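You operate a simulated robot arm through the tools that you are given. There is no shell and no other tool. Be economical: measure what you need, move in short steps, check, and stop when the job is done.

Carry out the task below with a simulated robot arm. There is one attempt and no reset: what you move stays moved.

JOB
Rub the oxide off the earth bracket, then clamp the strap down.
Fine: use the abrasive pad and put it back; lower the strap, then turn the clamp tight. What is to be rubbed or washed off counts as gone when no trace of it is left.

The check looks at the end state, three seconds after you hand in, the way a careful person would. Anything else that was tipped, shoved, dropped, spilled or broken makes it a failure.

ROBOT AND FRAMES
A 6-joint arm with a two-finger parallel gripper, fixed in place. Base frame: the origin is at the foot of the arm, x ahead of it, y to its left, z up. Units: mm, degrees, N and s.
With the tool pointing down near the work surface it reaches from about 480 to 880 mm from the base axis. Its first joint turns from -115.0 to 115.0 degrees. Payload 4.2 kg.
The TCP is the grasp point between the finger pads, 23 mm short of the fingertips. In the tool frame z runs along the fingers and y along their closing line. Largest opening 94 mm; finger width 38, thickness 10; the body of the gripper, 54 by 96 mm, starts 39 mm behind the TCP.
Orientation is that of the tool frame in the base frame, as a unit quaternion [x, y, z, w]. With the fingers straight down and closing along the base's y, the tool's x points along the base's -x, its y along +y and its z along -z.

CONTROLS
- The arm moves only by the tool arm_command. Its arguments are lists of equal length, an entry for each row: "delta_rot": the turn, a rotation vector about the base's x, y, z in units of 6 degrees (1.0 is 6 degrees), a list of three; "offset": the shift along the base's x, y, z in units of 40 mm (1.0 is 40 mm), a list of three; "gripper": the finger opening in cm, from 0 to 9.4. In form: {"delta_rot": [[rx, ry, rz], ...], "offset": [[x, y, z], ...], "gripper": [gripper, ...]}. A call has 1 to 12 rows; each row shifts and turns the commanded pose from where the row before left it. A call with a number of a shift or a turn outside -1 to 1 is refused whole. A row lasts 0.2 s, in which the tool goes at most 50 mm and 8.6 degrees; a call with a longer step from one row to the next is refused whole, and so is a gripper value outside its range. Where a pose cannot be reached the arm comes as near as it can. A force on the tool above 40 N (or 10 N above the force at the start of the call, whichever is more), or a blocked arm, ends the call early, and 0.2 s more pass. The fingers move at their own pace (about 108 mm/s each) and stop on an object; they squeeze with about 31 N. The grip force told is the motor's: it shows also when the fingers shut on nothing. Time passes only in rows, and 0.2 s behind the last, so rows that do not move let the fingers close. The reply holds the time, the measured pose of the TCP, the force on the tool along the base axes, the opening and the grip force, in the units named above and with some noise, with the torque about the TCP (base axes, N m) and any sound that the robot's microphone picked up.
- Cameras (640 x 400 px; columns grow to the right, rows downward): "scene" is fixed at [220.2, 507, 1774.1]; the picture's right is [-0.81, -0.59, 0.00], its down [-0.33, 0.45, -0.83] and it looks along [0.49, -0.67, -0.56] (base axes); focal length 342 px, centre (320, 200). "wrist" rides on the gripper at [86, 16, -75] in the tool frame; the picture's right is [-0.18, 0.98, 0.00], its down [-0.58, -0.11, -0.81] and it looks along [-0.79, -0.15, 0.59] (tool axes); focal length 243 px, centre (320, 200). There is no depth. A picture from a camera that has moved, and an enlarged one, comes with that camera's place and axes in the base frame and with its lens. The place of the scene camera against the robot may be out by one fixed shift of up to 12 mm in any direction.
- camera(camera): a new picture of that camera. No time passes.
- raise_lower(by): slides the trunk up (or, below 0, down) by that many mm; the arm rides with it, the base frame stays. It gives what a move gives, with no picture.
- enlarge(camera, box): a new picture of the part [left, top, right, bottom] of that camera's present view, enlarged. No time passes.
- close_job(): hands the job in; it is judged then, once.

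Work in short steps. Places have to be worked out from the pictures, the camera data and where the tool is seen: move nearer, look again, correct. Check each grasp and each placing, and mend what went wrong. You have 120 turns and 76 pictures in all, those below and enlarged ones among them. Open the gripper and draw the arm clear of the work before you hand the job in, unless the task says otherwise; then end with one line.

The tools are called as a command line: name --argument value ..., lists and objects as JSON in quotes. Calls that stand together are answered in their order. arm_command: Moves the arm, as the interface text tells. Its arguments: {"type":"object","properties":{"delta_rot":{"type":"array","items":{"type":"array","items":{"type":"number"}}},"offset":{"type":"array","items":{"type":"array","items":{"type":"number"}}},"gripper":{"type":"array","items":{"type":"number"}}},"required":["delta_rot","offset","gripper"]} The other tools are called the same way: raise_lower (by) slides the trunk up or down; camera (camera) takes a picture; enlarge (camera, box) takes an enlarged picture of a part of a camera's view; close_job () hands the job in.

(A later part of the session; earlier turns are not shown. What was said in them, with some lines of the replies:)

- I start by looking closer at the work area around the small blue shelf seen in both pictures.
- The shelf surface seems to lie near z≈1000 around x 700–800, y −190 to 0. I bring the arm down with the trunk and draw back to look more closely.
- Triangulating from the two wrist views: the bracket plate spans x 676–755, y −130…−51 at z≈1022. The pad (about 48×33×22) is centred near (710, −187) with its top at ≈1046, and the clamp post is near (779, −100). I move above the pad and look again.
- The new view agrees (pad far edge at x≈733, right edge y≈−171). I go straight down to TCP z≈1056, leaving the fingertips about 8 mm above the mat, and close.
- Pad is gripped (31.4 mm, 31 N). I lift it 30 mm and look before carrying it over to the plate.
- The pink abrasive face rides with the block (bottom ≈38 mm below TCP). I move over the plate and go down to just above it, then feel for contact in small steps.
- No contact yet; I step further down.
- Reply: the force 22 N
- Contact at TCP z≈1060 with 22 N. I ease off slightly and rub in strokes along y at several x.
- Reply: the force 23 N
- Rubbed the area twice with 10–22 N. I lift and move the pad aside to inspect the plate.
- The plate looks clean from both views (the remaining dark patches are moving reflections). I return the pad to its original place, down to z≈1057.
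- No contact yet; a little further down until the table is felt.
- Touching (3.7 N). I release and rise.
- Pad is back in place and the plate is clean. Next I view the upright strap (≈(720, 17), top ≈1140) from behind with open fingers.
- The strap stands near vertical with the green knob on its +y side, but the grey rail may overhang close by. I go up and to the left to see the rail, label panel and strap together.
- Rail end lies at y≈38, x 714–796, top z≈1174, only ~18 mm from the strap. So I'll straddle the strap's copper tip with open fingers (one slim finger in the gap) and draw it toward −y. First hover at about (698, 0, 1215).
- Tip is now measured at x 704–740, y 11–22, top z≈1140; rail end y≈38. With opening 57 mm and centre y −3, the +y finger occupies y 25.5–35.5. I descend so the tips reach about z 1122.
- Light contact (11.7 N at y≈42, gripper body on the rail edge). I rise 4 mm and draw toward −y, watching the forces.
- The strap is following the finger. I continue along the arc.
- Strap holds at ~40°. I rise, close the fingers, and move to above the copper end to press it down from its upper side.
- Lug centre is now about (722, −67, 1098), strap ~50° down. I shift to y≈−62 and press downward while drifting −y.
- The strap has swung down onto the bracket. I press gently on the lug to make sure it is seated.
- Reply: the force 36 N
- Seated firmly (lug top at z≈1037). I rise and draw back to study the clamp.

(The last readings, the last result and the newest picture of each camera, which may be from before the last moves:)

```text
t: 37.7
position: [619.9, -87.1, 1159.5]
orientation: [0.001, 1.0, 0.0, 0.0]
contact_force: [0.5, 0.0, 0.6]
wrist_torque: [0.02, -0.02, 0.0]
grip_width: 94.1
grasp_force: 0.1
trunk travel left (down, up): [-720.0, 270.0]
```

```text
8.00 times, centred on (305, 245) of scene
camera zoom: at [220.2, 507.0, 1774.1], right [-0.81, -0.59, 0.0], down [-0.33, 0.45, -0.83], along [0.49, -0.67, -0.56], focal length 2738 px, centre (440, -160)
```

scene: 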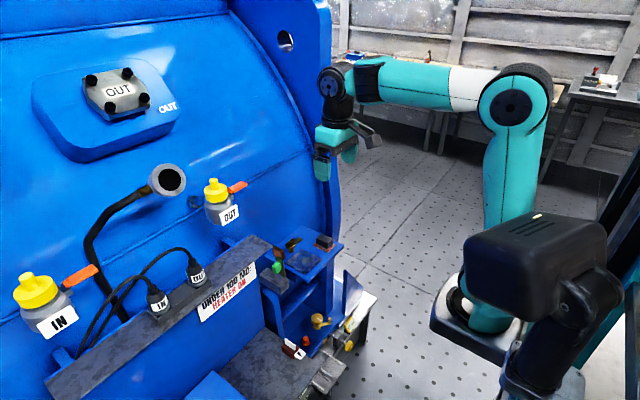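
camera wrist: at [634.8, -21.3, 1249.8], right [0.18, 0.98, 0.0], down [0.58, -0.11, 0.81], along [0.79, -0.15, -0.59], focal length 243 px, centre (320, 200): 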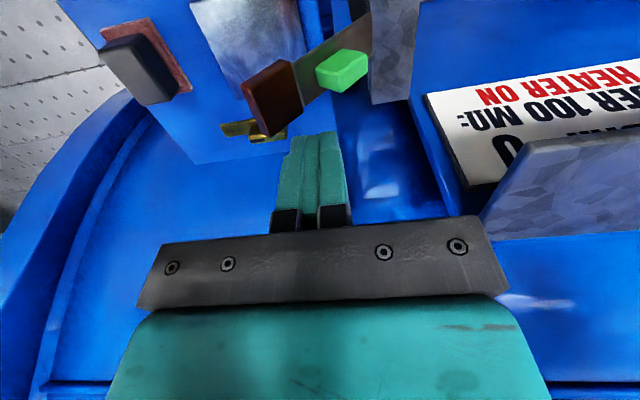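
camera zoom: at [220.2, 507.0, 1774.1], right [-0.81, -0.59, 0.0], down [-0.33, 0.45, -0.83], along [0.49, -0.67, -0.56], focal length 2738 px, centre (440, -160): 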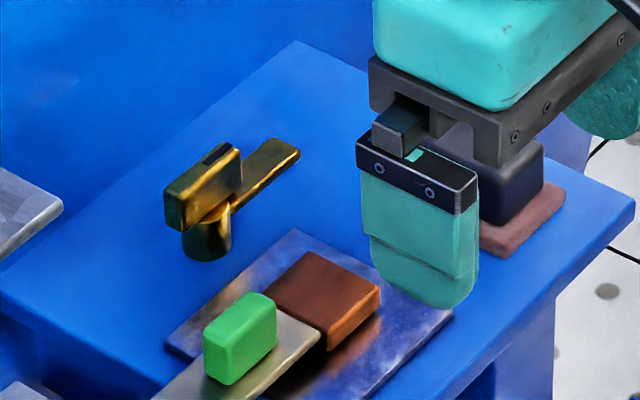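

Strap lies flat on the bracket. The clamp's axis is at (778, −100); its knob (36 mm along y, top ≈1058) must turn clockwise 90° so the bar swings from −y to −x over the lug. I'll yaw the tool +90° to grip the knob's flat faces, hovering higher first to check clearance to the tank wall (x≈840).

arm_command --delta_rot '[[0, 0, 1], [0, 0, 1], [0, 0, 1], [0, 0, 1], [0, 0, 1], [0, 0, 1], [0, 0, 1], [0, 0, 1], [0, 0, 1], [0, 0, 1], [0, 0, 1], [0, 0, 1]]' --offset '[[0.2, -0.03, 0.12], [0.2, -0.03, 0.12], [0.2, -0.03, 0.12], [0.2, -0.03, 0.12], [0.2, -0.03, 0.12], [0.2, -0.03, 0.12], [0.2, -0.03, 0.12], [0.2, -0.03, 0.12], [0.2, -0.03, 0.12], [0.2, -0.03, 0.12], [0.2, -0.03, 0.12], [0.2, -0.03, 0.12]]' --gripper '[9.4, 9, 8, 7, 6, 5, 4.5, 4.5, 4.5, 4.5, 4.5, 4.5]'

arm_command --delta_rot '[[0, 0, 1], [0, 0, 1], [0, 0, 1], [0, 0, 0]]' --offset '[[0, 0, 0], [0, 0, 0], [0, 0, 0], [0, 0, 0]]' --gripper '[4.5, 4.5, 4.5, 4.5]'

camera --camera "wrist"

camera --camera "scene"

```text
t: 40.3
position: [715.2, -101.6, 1217.7]
orientation: [-0.588, 0.809, 0.0, 0.0]
contact_force: [-1.5, 0.9, 0.8]
wrist_torque: [-0.03, 0.04, 0.02]
grip_width: 45.1
grasp_force: 0.0
trunk travel left (down, up): [-720.0, 270.0]
```

```text
t: 41.3
position: [715.1, -100.6, 1217.6]
orientation: [0.708, -0.707, 0.0, 0.0]
contact_force: [0.4, -0.4, -0.1]
wrist_torque: [0.01, 0.01, -0.02]
grip_width: 45.1
grasp_force: 0.1
trunk travel left (down, up): [-720.0, 270.0]
```

```text
40 pictures are left
camera wrist: at [699.7, -186.6, 1292.1], right [-0.98, 0.18, 0.0], down [0.11, 0.58, 0.81], along [0.15, 0.79, -0.59], focal length 243 px, centre (320, 200)
```

wrist: 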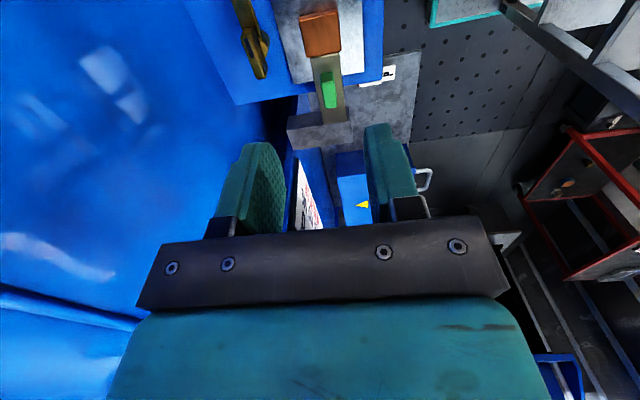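

```text
39 pictures are left
```

scene: 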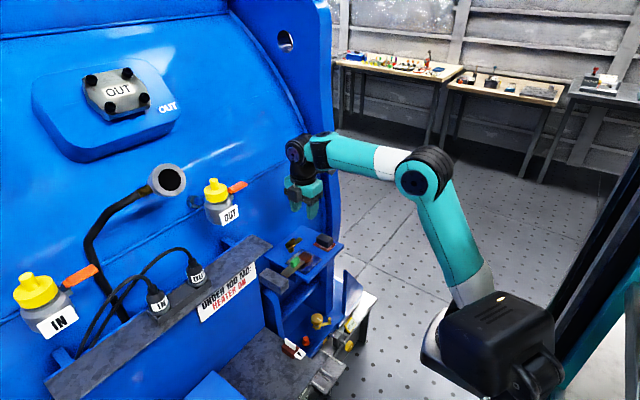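

No obstruction visible between hand and tank yet. I move toward the clamp axis in small steps, watching for contact.

arm_command --delta_rot '[[0, 0, 0], [0, 0, 0], [0, 0, 0], [0, 0, 0], [0, 0, 0], [0, 0, 0]]' --offset '[[0.3, 0, -0.2], [0.3, 0, -0.2], [0.3, 0, -0.2], [0.3, 0, -0.2], [0.3, 0, -0.2], [0, 0, 0]]' --gripper '[4.5, 4.5, 4.5, 4.5, 4.5, 4.5]'

camera --camera "wrist"

enlarge --camera "scene" --box '[250, 180, 350, 270]'

```text
t: 42.7
position: [776.0, -100.5, 1177.2]
orientation: [-0.707, 0.707, 0.0, 0.0]
contact_force: [-0.1, -1.0, 0.0]
wrist_torque: [0.02, -0.01, 0.01]
grip_width: 45.3
grasp_force: 0.1
trunk travel left (down, up): [-720.0, 270.0]
```

```text
38 pictures are left
camera wrist: at [760.0, -187.1, 1252.0], right [-0.98, 0.18, 0.0], down [0.11, 0.58, 0.81], along [0.15, 0.79, -0.59], focal length 243 px, centre (320, 200)
```

wrist: 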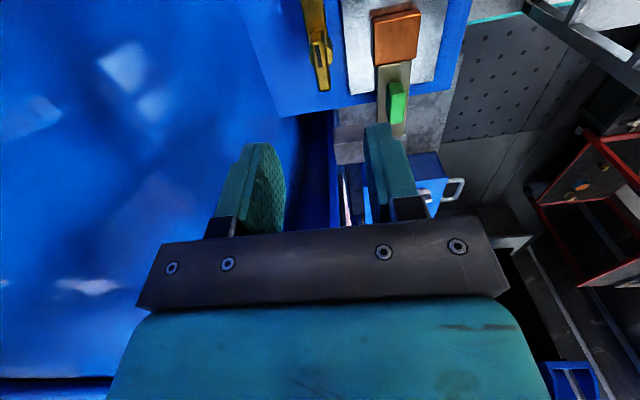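

```text
4.44 times, centred on (300, 225) of scene
camera zoom: at [220.2, 507.0, 1774.1], right [-0.81, -0.59, 0.0], down [-0.33, 0.45, -0.83], along [0.49, -0.67, -0.56], focal length 1521 px, centre (409, 89)
```

zoom: 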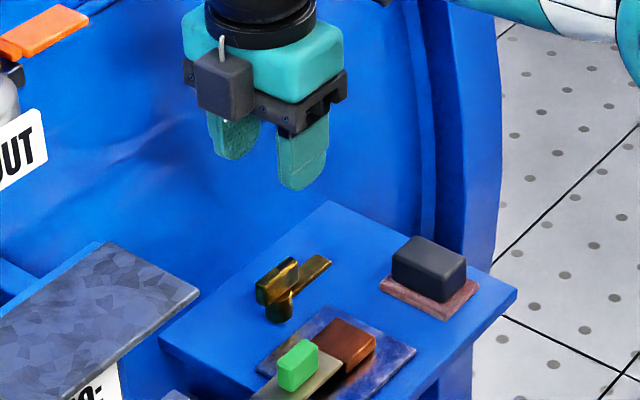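

No contact. I zoom on the clamp in this view to align with the knob.

enlarge --camera "wrist" --box '[270, 0, 450, 112]'

```text
3.56 times, centred on (360, 56) of wrist
camera zoom: at [760.0, -187.1, 1252.0], right [-0.98, 0.18, 0.0], down [0.11, 0.58, 0.81], along [0.15, 0.79, -0.59], focal length 863 px, centre (178, 712)
```

zoom: 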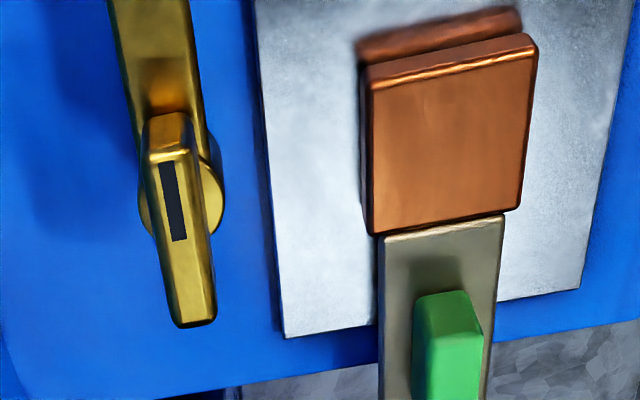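

Knob centre is (776, −98), ~10 mm thick in x; hand is aligned. I descend in steps to TCP z≈1070 (tips ≈1047, above the lug at 1037).

arm_command --delta_rot '[[0, 0, 0], [0, 0, 0], [0, 0, 0], [0, 0, 0], [0, 0, 0], [0, 0, 0]]' --offset '[[0, 0.06, -0.6], [0, 0, -0.6], [0, 0, -0.6], [0, 0, -0.6], [0, 0, -0.28], [0, 0, 0]]' --gripper '[4.5, 4.5, 4.5, 4.5, 4.5, 4.5]'

enlarge --camera "scene" --box '[260, 200, 340, 265]'

camera --camera "wrist"

```text
t: 44.1
position: [776.1, -99.4, 1069.1]
orientation: [0.707, -0.707, 0.0, 0.0]
contact_force: [-0.2, 0.3, -1.2]
wrist_torque: [-0.02, -0.01, 0.03]
grip_width: 45.0
grasp_force: 0.0
trunk travel left (down, up): [-720.0, 270.0]
```

```text
6.15 times, centred on (300, 232) of scene
camera zoom: at [220.2, 507.0, 1774.1], right [-0.81, -0.59, 0.0], down [-0.33, 0.45, -0.83], along [0.49, -0.67, -0.56], focal length 2106 px, centre (443, 0)
```

zoom: 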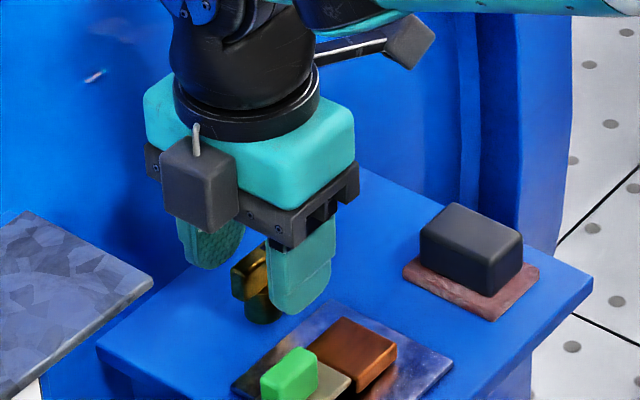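

```text
34 pictures are left
camera wrist: at [760.1, -184.6, 1144.4], right [-0.98, 0.18, 0.0], down [0.11, 0.58, 0.81], along [0.15, 0.79, -0.59], focal length 243 px, centre (320, 200)
```

wrist: 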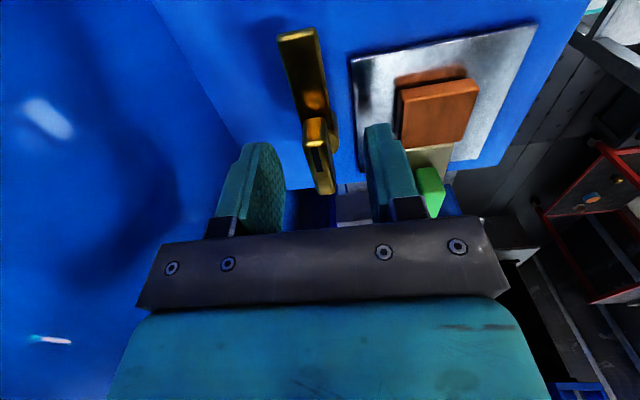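

Knob lies between the fingers. I close on it.

arm_command --delta_rot '[[0, 0, 0], [0, 0, 0], [0, 0, 0]]' --offset '[[0, 0, 0], [0, 0, 0], [0, 0, 0]]' --gripper '[0, 0, 0]'

camera --camera "wrist"

```text
t: 44.9
position: [775.4, -99.9, 1070.2]
orientation: [0.707, -0.707, -0.001, 0.001]
contact_force: [-8.1, 0.9, -2.8]
wrist_torque: [0.01, -0.12, -0.03]
grip_width: 10.9
grasp_force: 44.4
trunk travel left (down, up): [-720.0, 270.0]
```

```text
33 pictures are left
camera wrist: at [759.5, -184.6, 1144.5], right [-0.98, 0.18, 0.0], down [0.11, 0.58, 0.81], along [0.15, 0.79, -0.59], focal length 243 px, centre (320, 200)
```

wrist: 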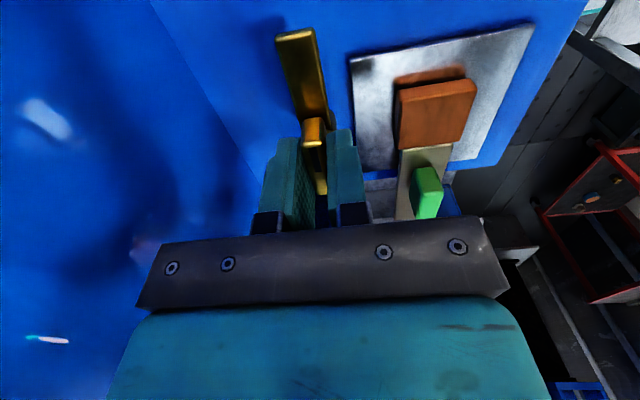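

Gripped (10.9 mm). I start turning clockwise in 6° steps, watching torque.

arm_command --delta_rot '[[0, 0, 0], [0, 0, -1], [0, 0, -1], [0, 0, -1], [0, 0, 0]]' --offset '[[-0.02, 0.03, 0], [0, 0, 0], [0, 0, 0], [0, 0, 0], [0, 0, 0]]' --gripper '[0, 0, 0, 0, 0]'

enlarge --camera "wrist" --box '[230, 0, 430, 200]'

```text
t: 46.1
position: [774.6, -98.9, 1070.1]
orientation: [-0.586, 0.81, 0.0, 0.0]
contact_force: [6.8, -12.6, -4.1]
wrist_torque: [-1.26, 0.26, 0.03]
grip_width: 11.0
grasp_force: 44.8
trunk travel left (down, up): [-720.0, 270.0]
```

```text
2.00 times, centred on (330, 100) of wrist
camera zoom: at [733.5, -175.3, 1144.5], right [-0.88, 0.48, 0.0], down [0.28, 0.52, 0.81], along [0.39, 0.71, -0.59], focal length 485 px, centre (300, 400)
```

zoom: 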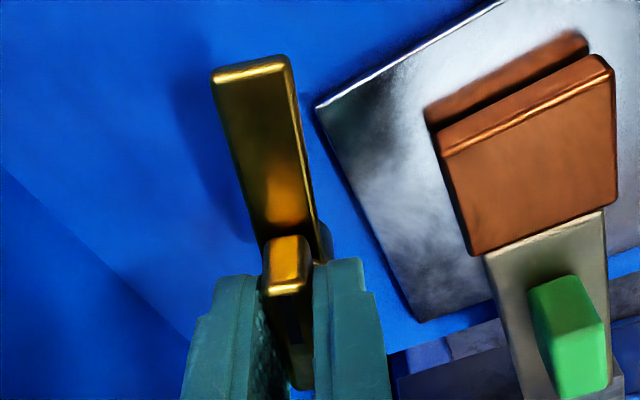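

The bar is turning with the hand. A sideways load of ~13 N tells me to shift back about 1 mm toward −y; I continue turning.

arm_command --delta_rot '[[0, 0, 0], [0, 0, -1], [0, 0, -1], [0, 0, -1], [0, 0, 0]]' --offset '[[0.015, -0.035, 0], [0, 0, 0], [0, 0, 0], [0, 0, 0], [0, 0, 0]]' --gripper '[0, 0, 0, 0, 0]'

```text
t: 47.3
position: [775.8, -99.6, 1070.4]
orientation: [-0.453, 0.891, 0.0, 0.0]
contact_force: [8.2, -8.4, -4.9]
wrist_torque: [-0.6, 0.3, 0.02]
grip_width: 11.1
grasp_force: 44.7
trunk travel left (down, up): [-720.0, 270.0]
```

arm_command --delta_rot '[[0, 0, 0], [0, 0, -1], [0, 0, -1], [0, 0, -1], [0, 0, 0]]' --offset '[[0.02, -0.02, 0], [0, 0, 0], [0, 0, 0], [0, 0, 0], [0, 0, 0]]' --gripper '[0, 0, 0, 0, 0]'

enlarge --camera "wrist" --box '[230, 0, 430, 200]'

```text
t: 48.5
position: [775.8, -99.9, 1069.5]
orientation: [-0.309, 0.951, 0.0, 0.0]
contact_force: [0.9, 1.5, -7.5]
wrist_torque: [0.87, -1.24, -0.03]
grip_width: 10.8
grasp_force: 44.8
trunk travel left (down, up): [-720.0, 270.0]
```

```text
2.00 times, centred on (330, 100) of wrist
camera zoom: at [697.2, -136.4, 1144.5], right [-0.43, 0.9, 0.0], down [0.53, 0.25, 0.81], along [0.73, 0.35, -0.59], focal length 485 px, centre (300, 400)
```

zoom: 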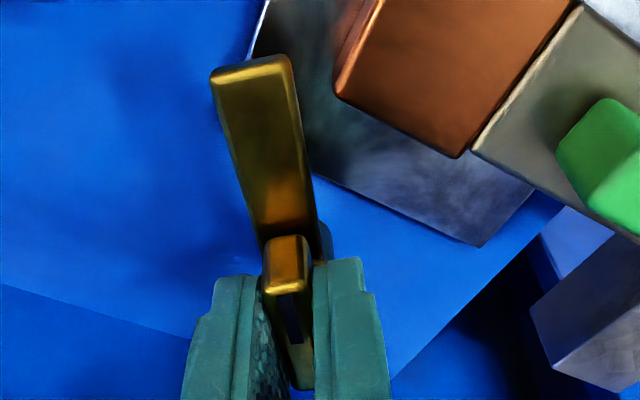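

54° turned; the knob pulls down a bit (screwing in), so I follow slightly downward and continue.

arm_command --delta_rot '[[0, 0, 0], [0, 0, -1], [0, 0, -1], [0, 0, -1], [0, 0, 0]]' --offset '[[0, 0, -0.015], [0, 0, 0], [0, 0, 0], [0, 0, 0], [0, 0, 0]]' --gripper '[0, 0, 0, 0, 0]'

enlarge --camera "wrist" --box '[230, 0, 430, 200]'

enlarge --camera "scene" --box '[260, 200, 340, 265]'

```text
t: 49.7
position: [775.2, -98.8, 1070.9]
orientation: [-0.155, 0.988, 0.0, 0.0]
contact_force: [5.9, -1.2, 4.1]
wrist_torque: [-0.47, 1.22, 0.01]
grip_width: 10.9
grasp_force: 44.8
trunk travel left (down, up): [-720.0, 270.0]
```

```text
2.00 times, centred on (330, 100) of wrist
camera zoom: at [689.6, -110.1, 1144.5], right [-0.13, 0.99, 0.0], down [0.59, 0.07, 0.81], along [0.8, 0.1, -0.59], focal length 485 px, centre (300, 400)
```

zoom: 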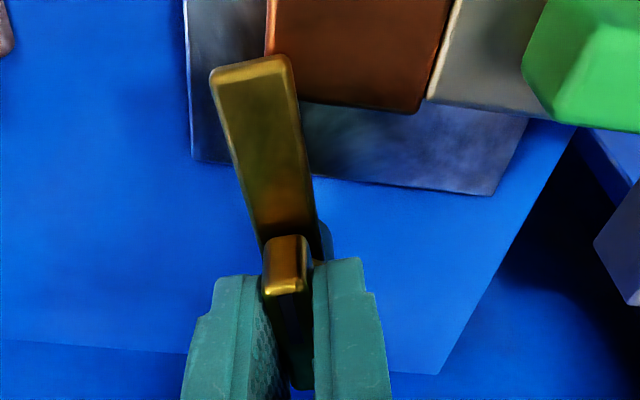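

```text
6.15 times, centred on (300, 232) of scene
camera zoom: at [220.2, 507.0, 1774.1], right [-0.81, -0.59, 0.0], down [-0.33, 0.45, -0.83], along [0.49, -0.67, -0.56], focal length 2106 px, centre (443, 0)
```

zoom: 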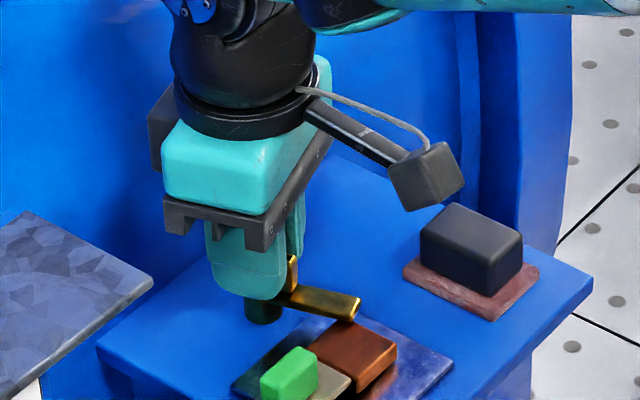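

72° turned, bar tip is coming over the copper lug. Continue to 90°.

arm_command --delta_rot '[[0, 0, -1], [0, 0, -1], [0, 0, -1], [0, 0, 0]]' --offset '[[0.01, 0, 0], [0, 0, 0], [0, 0, 0], [0, 0, 0]]' --gripper '[0, 0, 0, 0]'

enlarge --camera "wrist" --box '[230, 0, 430, 200]'

enlarge --camera "scene" --box '[260, 200, 340, 265]'

```text
t: 50.7
position: [776.0, -100.5, 1070.7]
orientation: [0.002, 1.0, 0.0, 0.0]
contact_force: [2.0, -3.6, 9.5]
wrist_torque: [-0.08, 1.39, 0.01]
grip_width: 10.5
grasp_force: 44.7
trunk travel left (down, up): [-720.0, 270.0]
```

```text
2.00 times, centred on (330, 100) of wrist
camera zoom: at [690.4, -83.0, 1144.5], right [0.19, 0.98, 0.0], down [0.58, -0.11, 0.81], along [0.79, -0.15, -0.59], focal length 485 px, centre (300, 400)
```

zoom: 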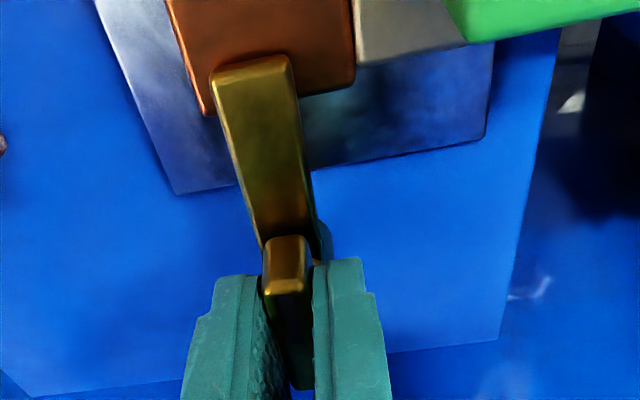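

```text
6.15 times, centred on (300, 232) of scene
camera zoom: at [220.2, 507.0, 1774.1], right [-0.81, -0.59, 0.0], down [-0.33, 0.45, -0.83], along [0.49, -0.67, -0.56], focal length 2106 px, centre (443, 0)
```

zoom: 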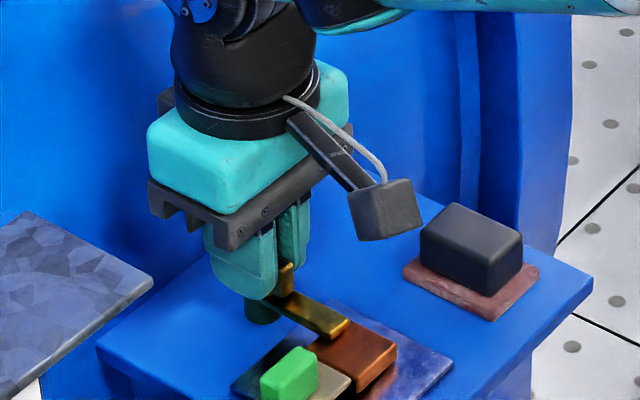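

The bar now lies over the lug at 90°, but no turning resistance is felt yet. I try a bit further to find the stop.

arm_command --delta_rot '[[0, 0, -1], [0, 0, 0]]' --offset '[[0, 0, 0], [0, 0, 0]]' --gripper '[0, 0]'

arm_command --delta_rot '[[0, 0, -1], [0, 0, 0]]' --offset '[[0, 0, 0], [0, 0, 0]]' --gripper '[0, 0]'

enlarge --camera "wrist" --box '[230, 0, 430, 200]'

```text
t: 51.3
position: [777.2, -99.5, 1070.1]
orientation: [0.052, 0.999, -0.001, 0.0]
contact_force: [0.5, -8.5, 11.2]
wrist_torque: [-0.06, 1.26, 1.06]
grip_width: 10.7
grasp_force: 45.4
trunk travel left (down, up): [-720.0, 270.0]
```

```text
t: 51.9
position: [776.5, -100.7, 1070.2]
orientation: [0.104, 0.995, 0.002, 0.0]
contact_force: [3.7, -11.7, 9.9]
wrist_torque: [-0.2, -0.22, 1.89]
grip_width: 14.2
grasp_force: 45.0
trunk travel left (down, up): [-720.0, 270.0]
```

```text
2.00 times, centred on (330, 100) of wrist
camera zoom: at [695.9, -65.9, 1144.3], right [0.38, 0.92, 0.0], down [0.54, -0.23, 0.81], along [0.75, -0.31, -0.59], focal length 485 px, centre (300, 400)
```

zoom: 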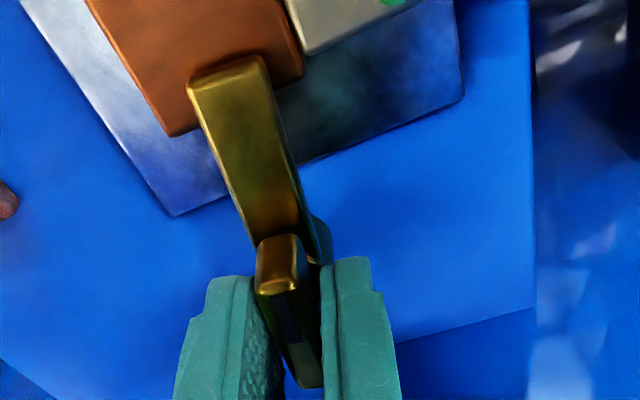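

The stop is reached (torque 1.9 N m, fingers forced apart): the clamp is tight at ~90°. I release here, without turning back, and rise.

arm_command --delta_rot '[[0, 0, 0], [0, 0, 0], [0, 0, 0], [0, 0, 0], [0, 0, 0], [0, 0, 0]]' --offset '[[0, 0, 0], [0, 0, 0], [0, 0, 0.5], [0, 0, 0.9], [0, 0, 0.9], [0, 0, 0]]' --gripper '[4.5, 4.5, 4.5, 4.5, 4.5, 4.5]'

arm_command --delta_rot '[[0, 0, 1], [0, 0, 1], [0, 0, 0], [0, 0, 0], [0, 0, 0]]' --offset '[[-0.9, 0, 0.3], [-0.9, 0, 0.3], [-1, 0, 0.3], [-1, 0, 0], [0, 0, 0]]' --gripper '[9.4, 9.4, 9.4, 9.4, 9.4]'

enlarge --camera "wrist" --box '[240, 80, 420, 220]'

enlarge --camera "scene" --box '[260, 210, 340, 275]'

```text
t: 53.3
position: [775.8, -99.3, 1163.1]
orientation: [0.105, 0.994, 0.0, 0.0]
contact_force: [-0.1, -0.6, 0.5]
wrist_torque: [0.0, -0.02, -0.03]
grip_width: 45.3
grasp_force: 0.1
trunk travel left (down, up): [-720.0, 270.0]
```

```text
t: 54.5
position: [624.0, -99.7, 1196.6]
orientation: [0.0, 1.0, 0.0, 0.0]
contact_force: [0.0, -0.7, 0.8]
wrist_torque: [0.0, 0.05, 0.03]
grip_width: 94.1
grasp_force: 0.1
trunk travel left (down, up): [-720.0, 270.0]
```

```text
2.86 times, centred on (330, 150) of wrist
camera zoom: at [537.8, -82.8, 1271.5], right [0.18, 0.98, 0.0], down [0.58, -0.11, 0.81], along [0.79, -0.15, -0.59], focal length 693 px, centre (291, 343)
```

zoom: 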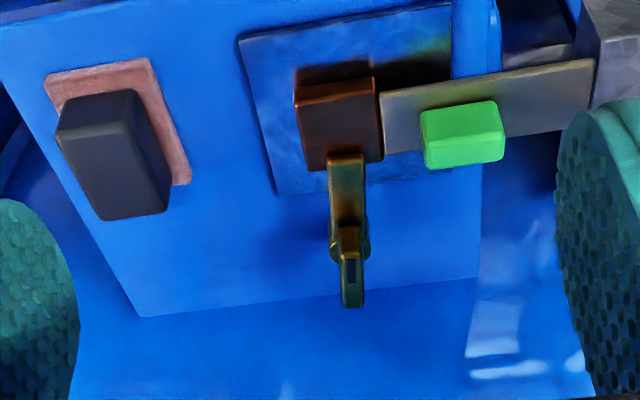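

```text
6.15 times, centred on (300, 242) of scene
camera zoom: at [220.2, 507.0, 1774.1], right [-0.81, -0.59, 0.0], down [-0.33, 0.45, -0.83], along [0.49, -0.67, -0.56], focal length 2106 px, centre (443, -62)
```

zoom: 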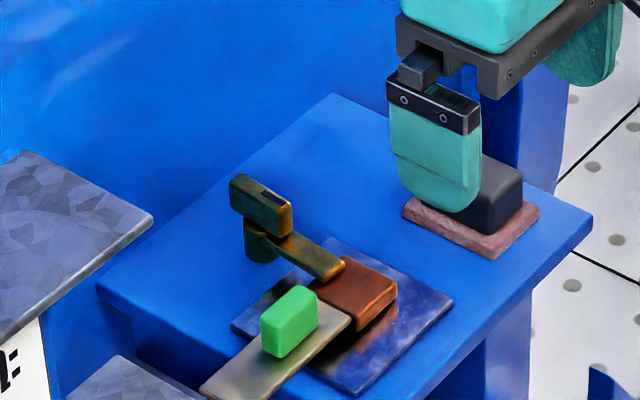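

Strap is flat, the clamp bar lies squarely over the lug at its stop, and the pad is in its place. I raise the arm clear before handing in.

arm_command --delta_rot '[[0, 0, 0], [0, 0, 0], [0, 0, 0], [0, 0, 0]]' --offset '[[-0.5, 0, 1], [-0.5, 0, 1], [-0.5, 0, 1], [0, 0, 0]]' --gripper '[9.4, 9.4, 9.4, 9.4]'

enlarge --camera "scene" --box '[240, 205, 360, 300]'

```text
t: 55.5
position: [563.7, -99.6, 1318.7]
orientation: [0.001, 1.0, 0.0, 0.0]
contact_force: [1.1, -0.6, -0.6]
wrist_torque: [0.02, 0.01, 0.02]
grip_width: 94.3
grasp_force: 0.0
trunk travel left (down, up): [-720.0, 270.0]
```

```text
4.21 times, centred on (300, 252) of scene
camera zoom: at [220.2, 507.0, 1774.1], right [-0.81, -0.59, 0.0], down [-0.33, 0.45, -0.83], along [0.49, -0.67, -0.56], focal length 1441 px, centre (404, -21)
```

zoom: 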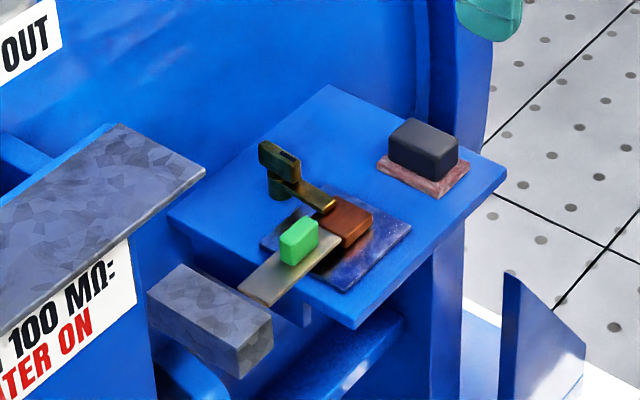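

Everything is in its end state and the arm is clear, so I hand in.

close_job

```text
The job is handed in.
```

I rubbed the oxide off the earth bracket until no trace showed in the camera views, put the abrasive pad back in its place, lowered the strap onto the bracket and turned the clamp tight to its stop. On the way, the gripper lightly touched the grey rail once (about 12 N). Nothing was seen to move.
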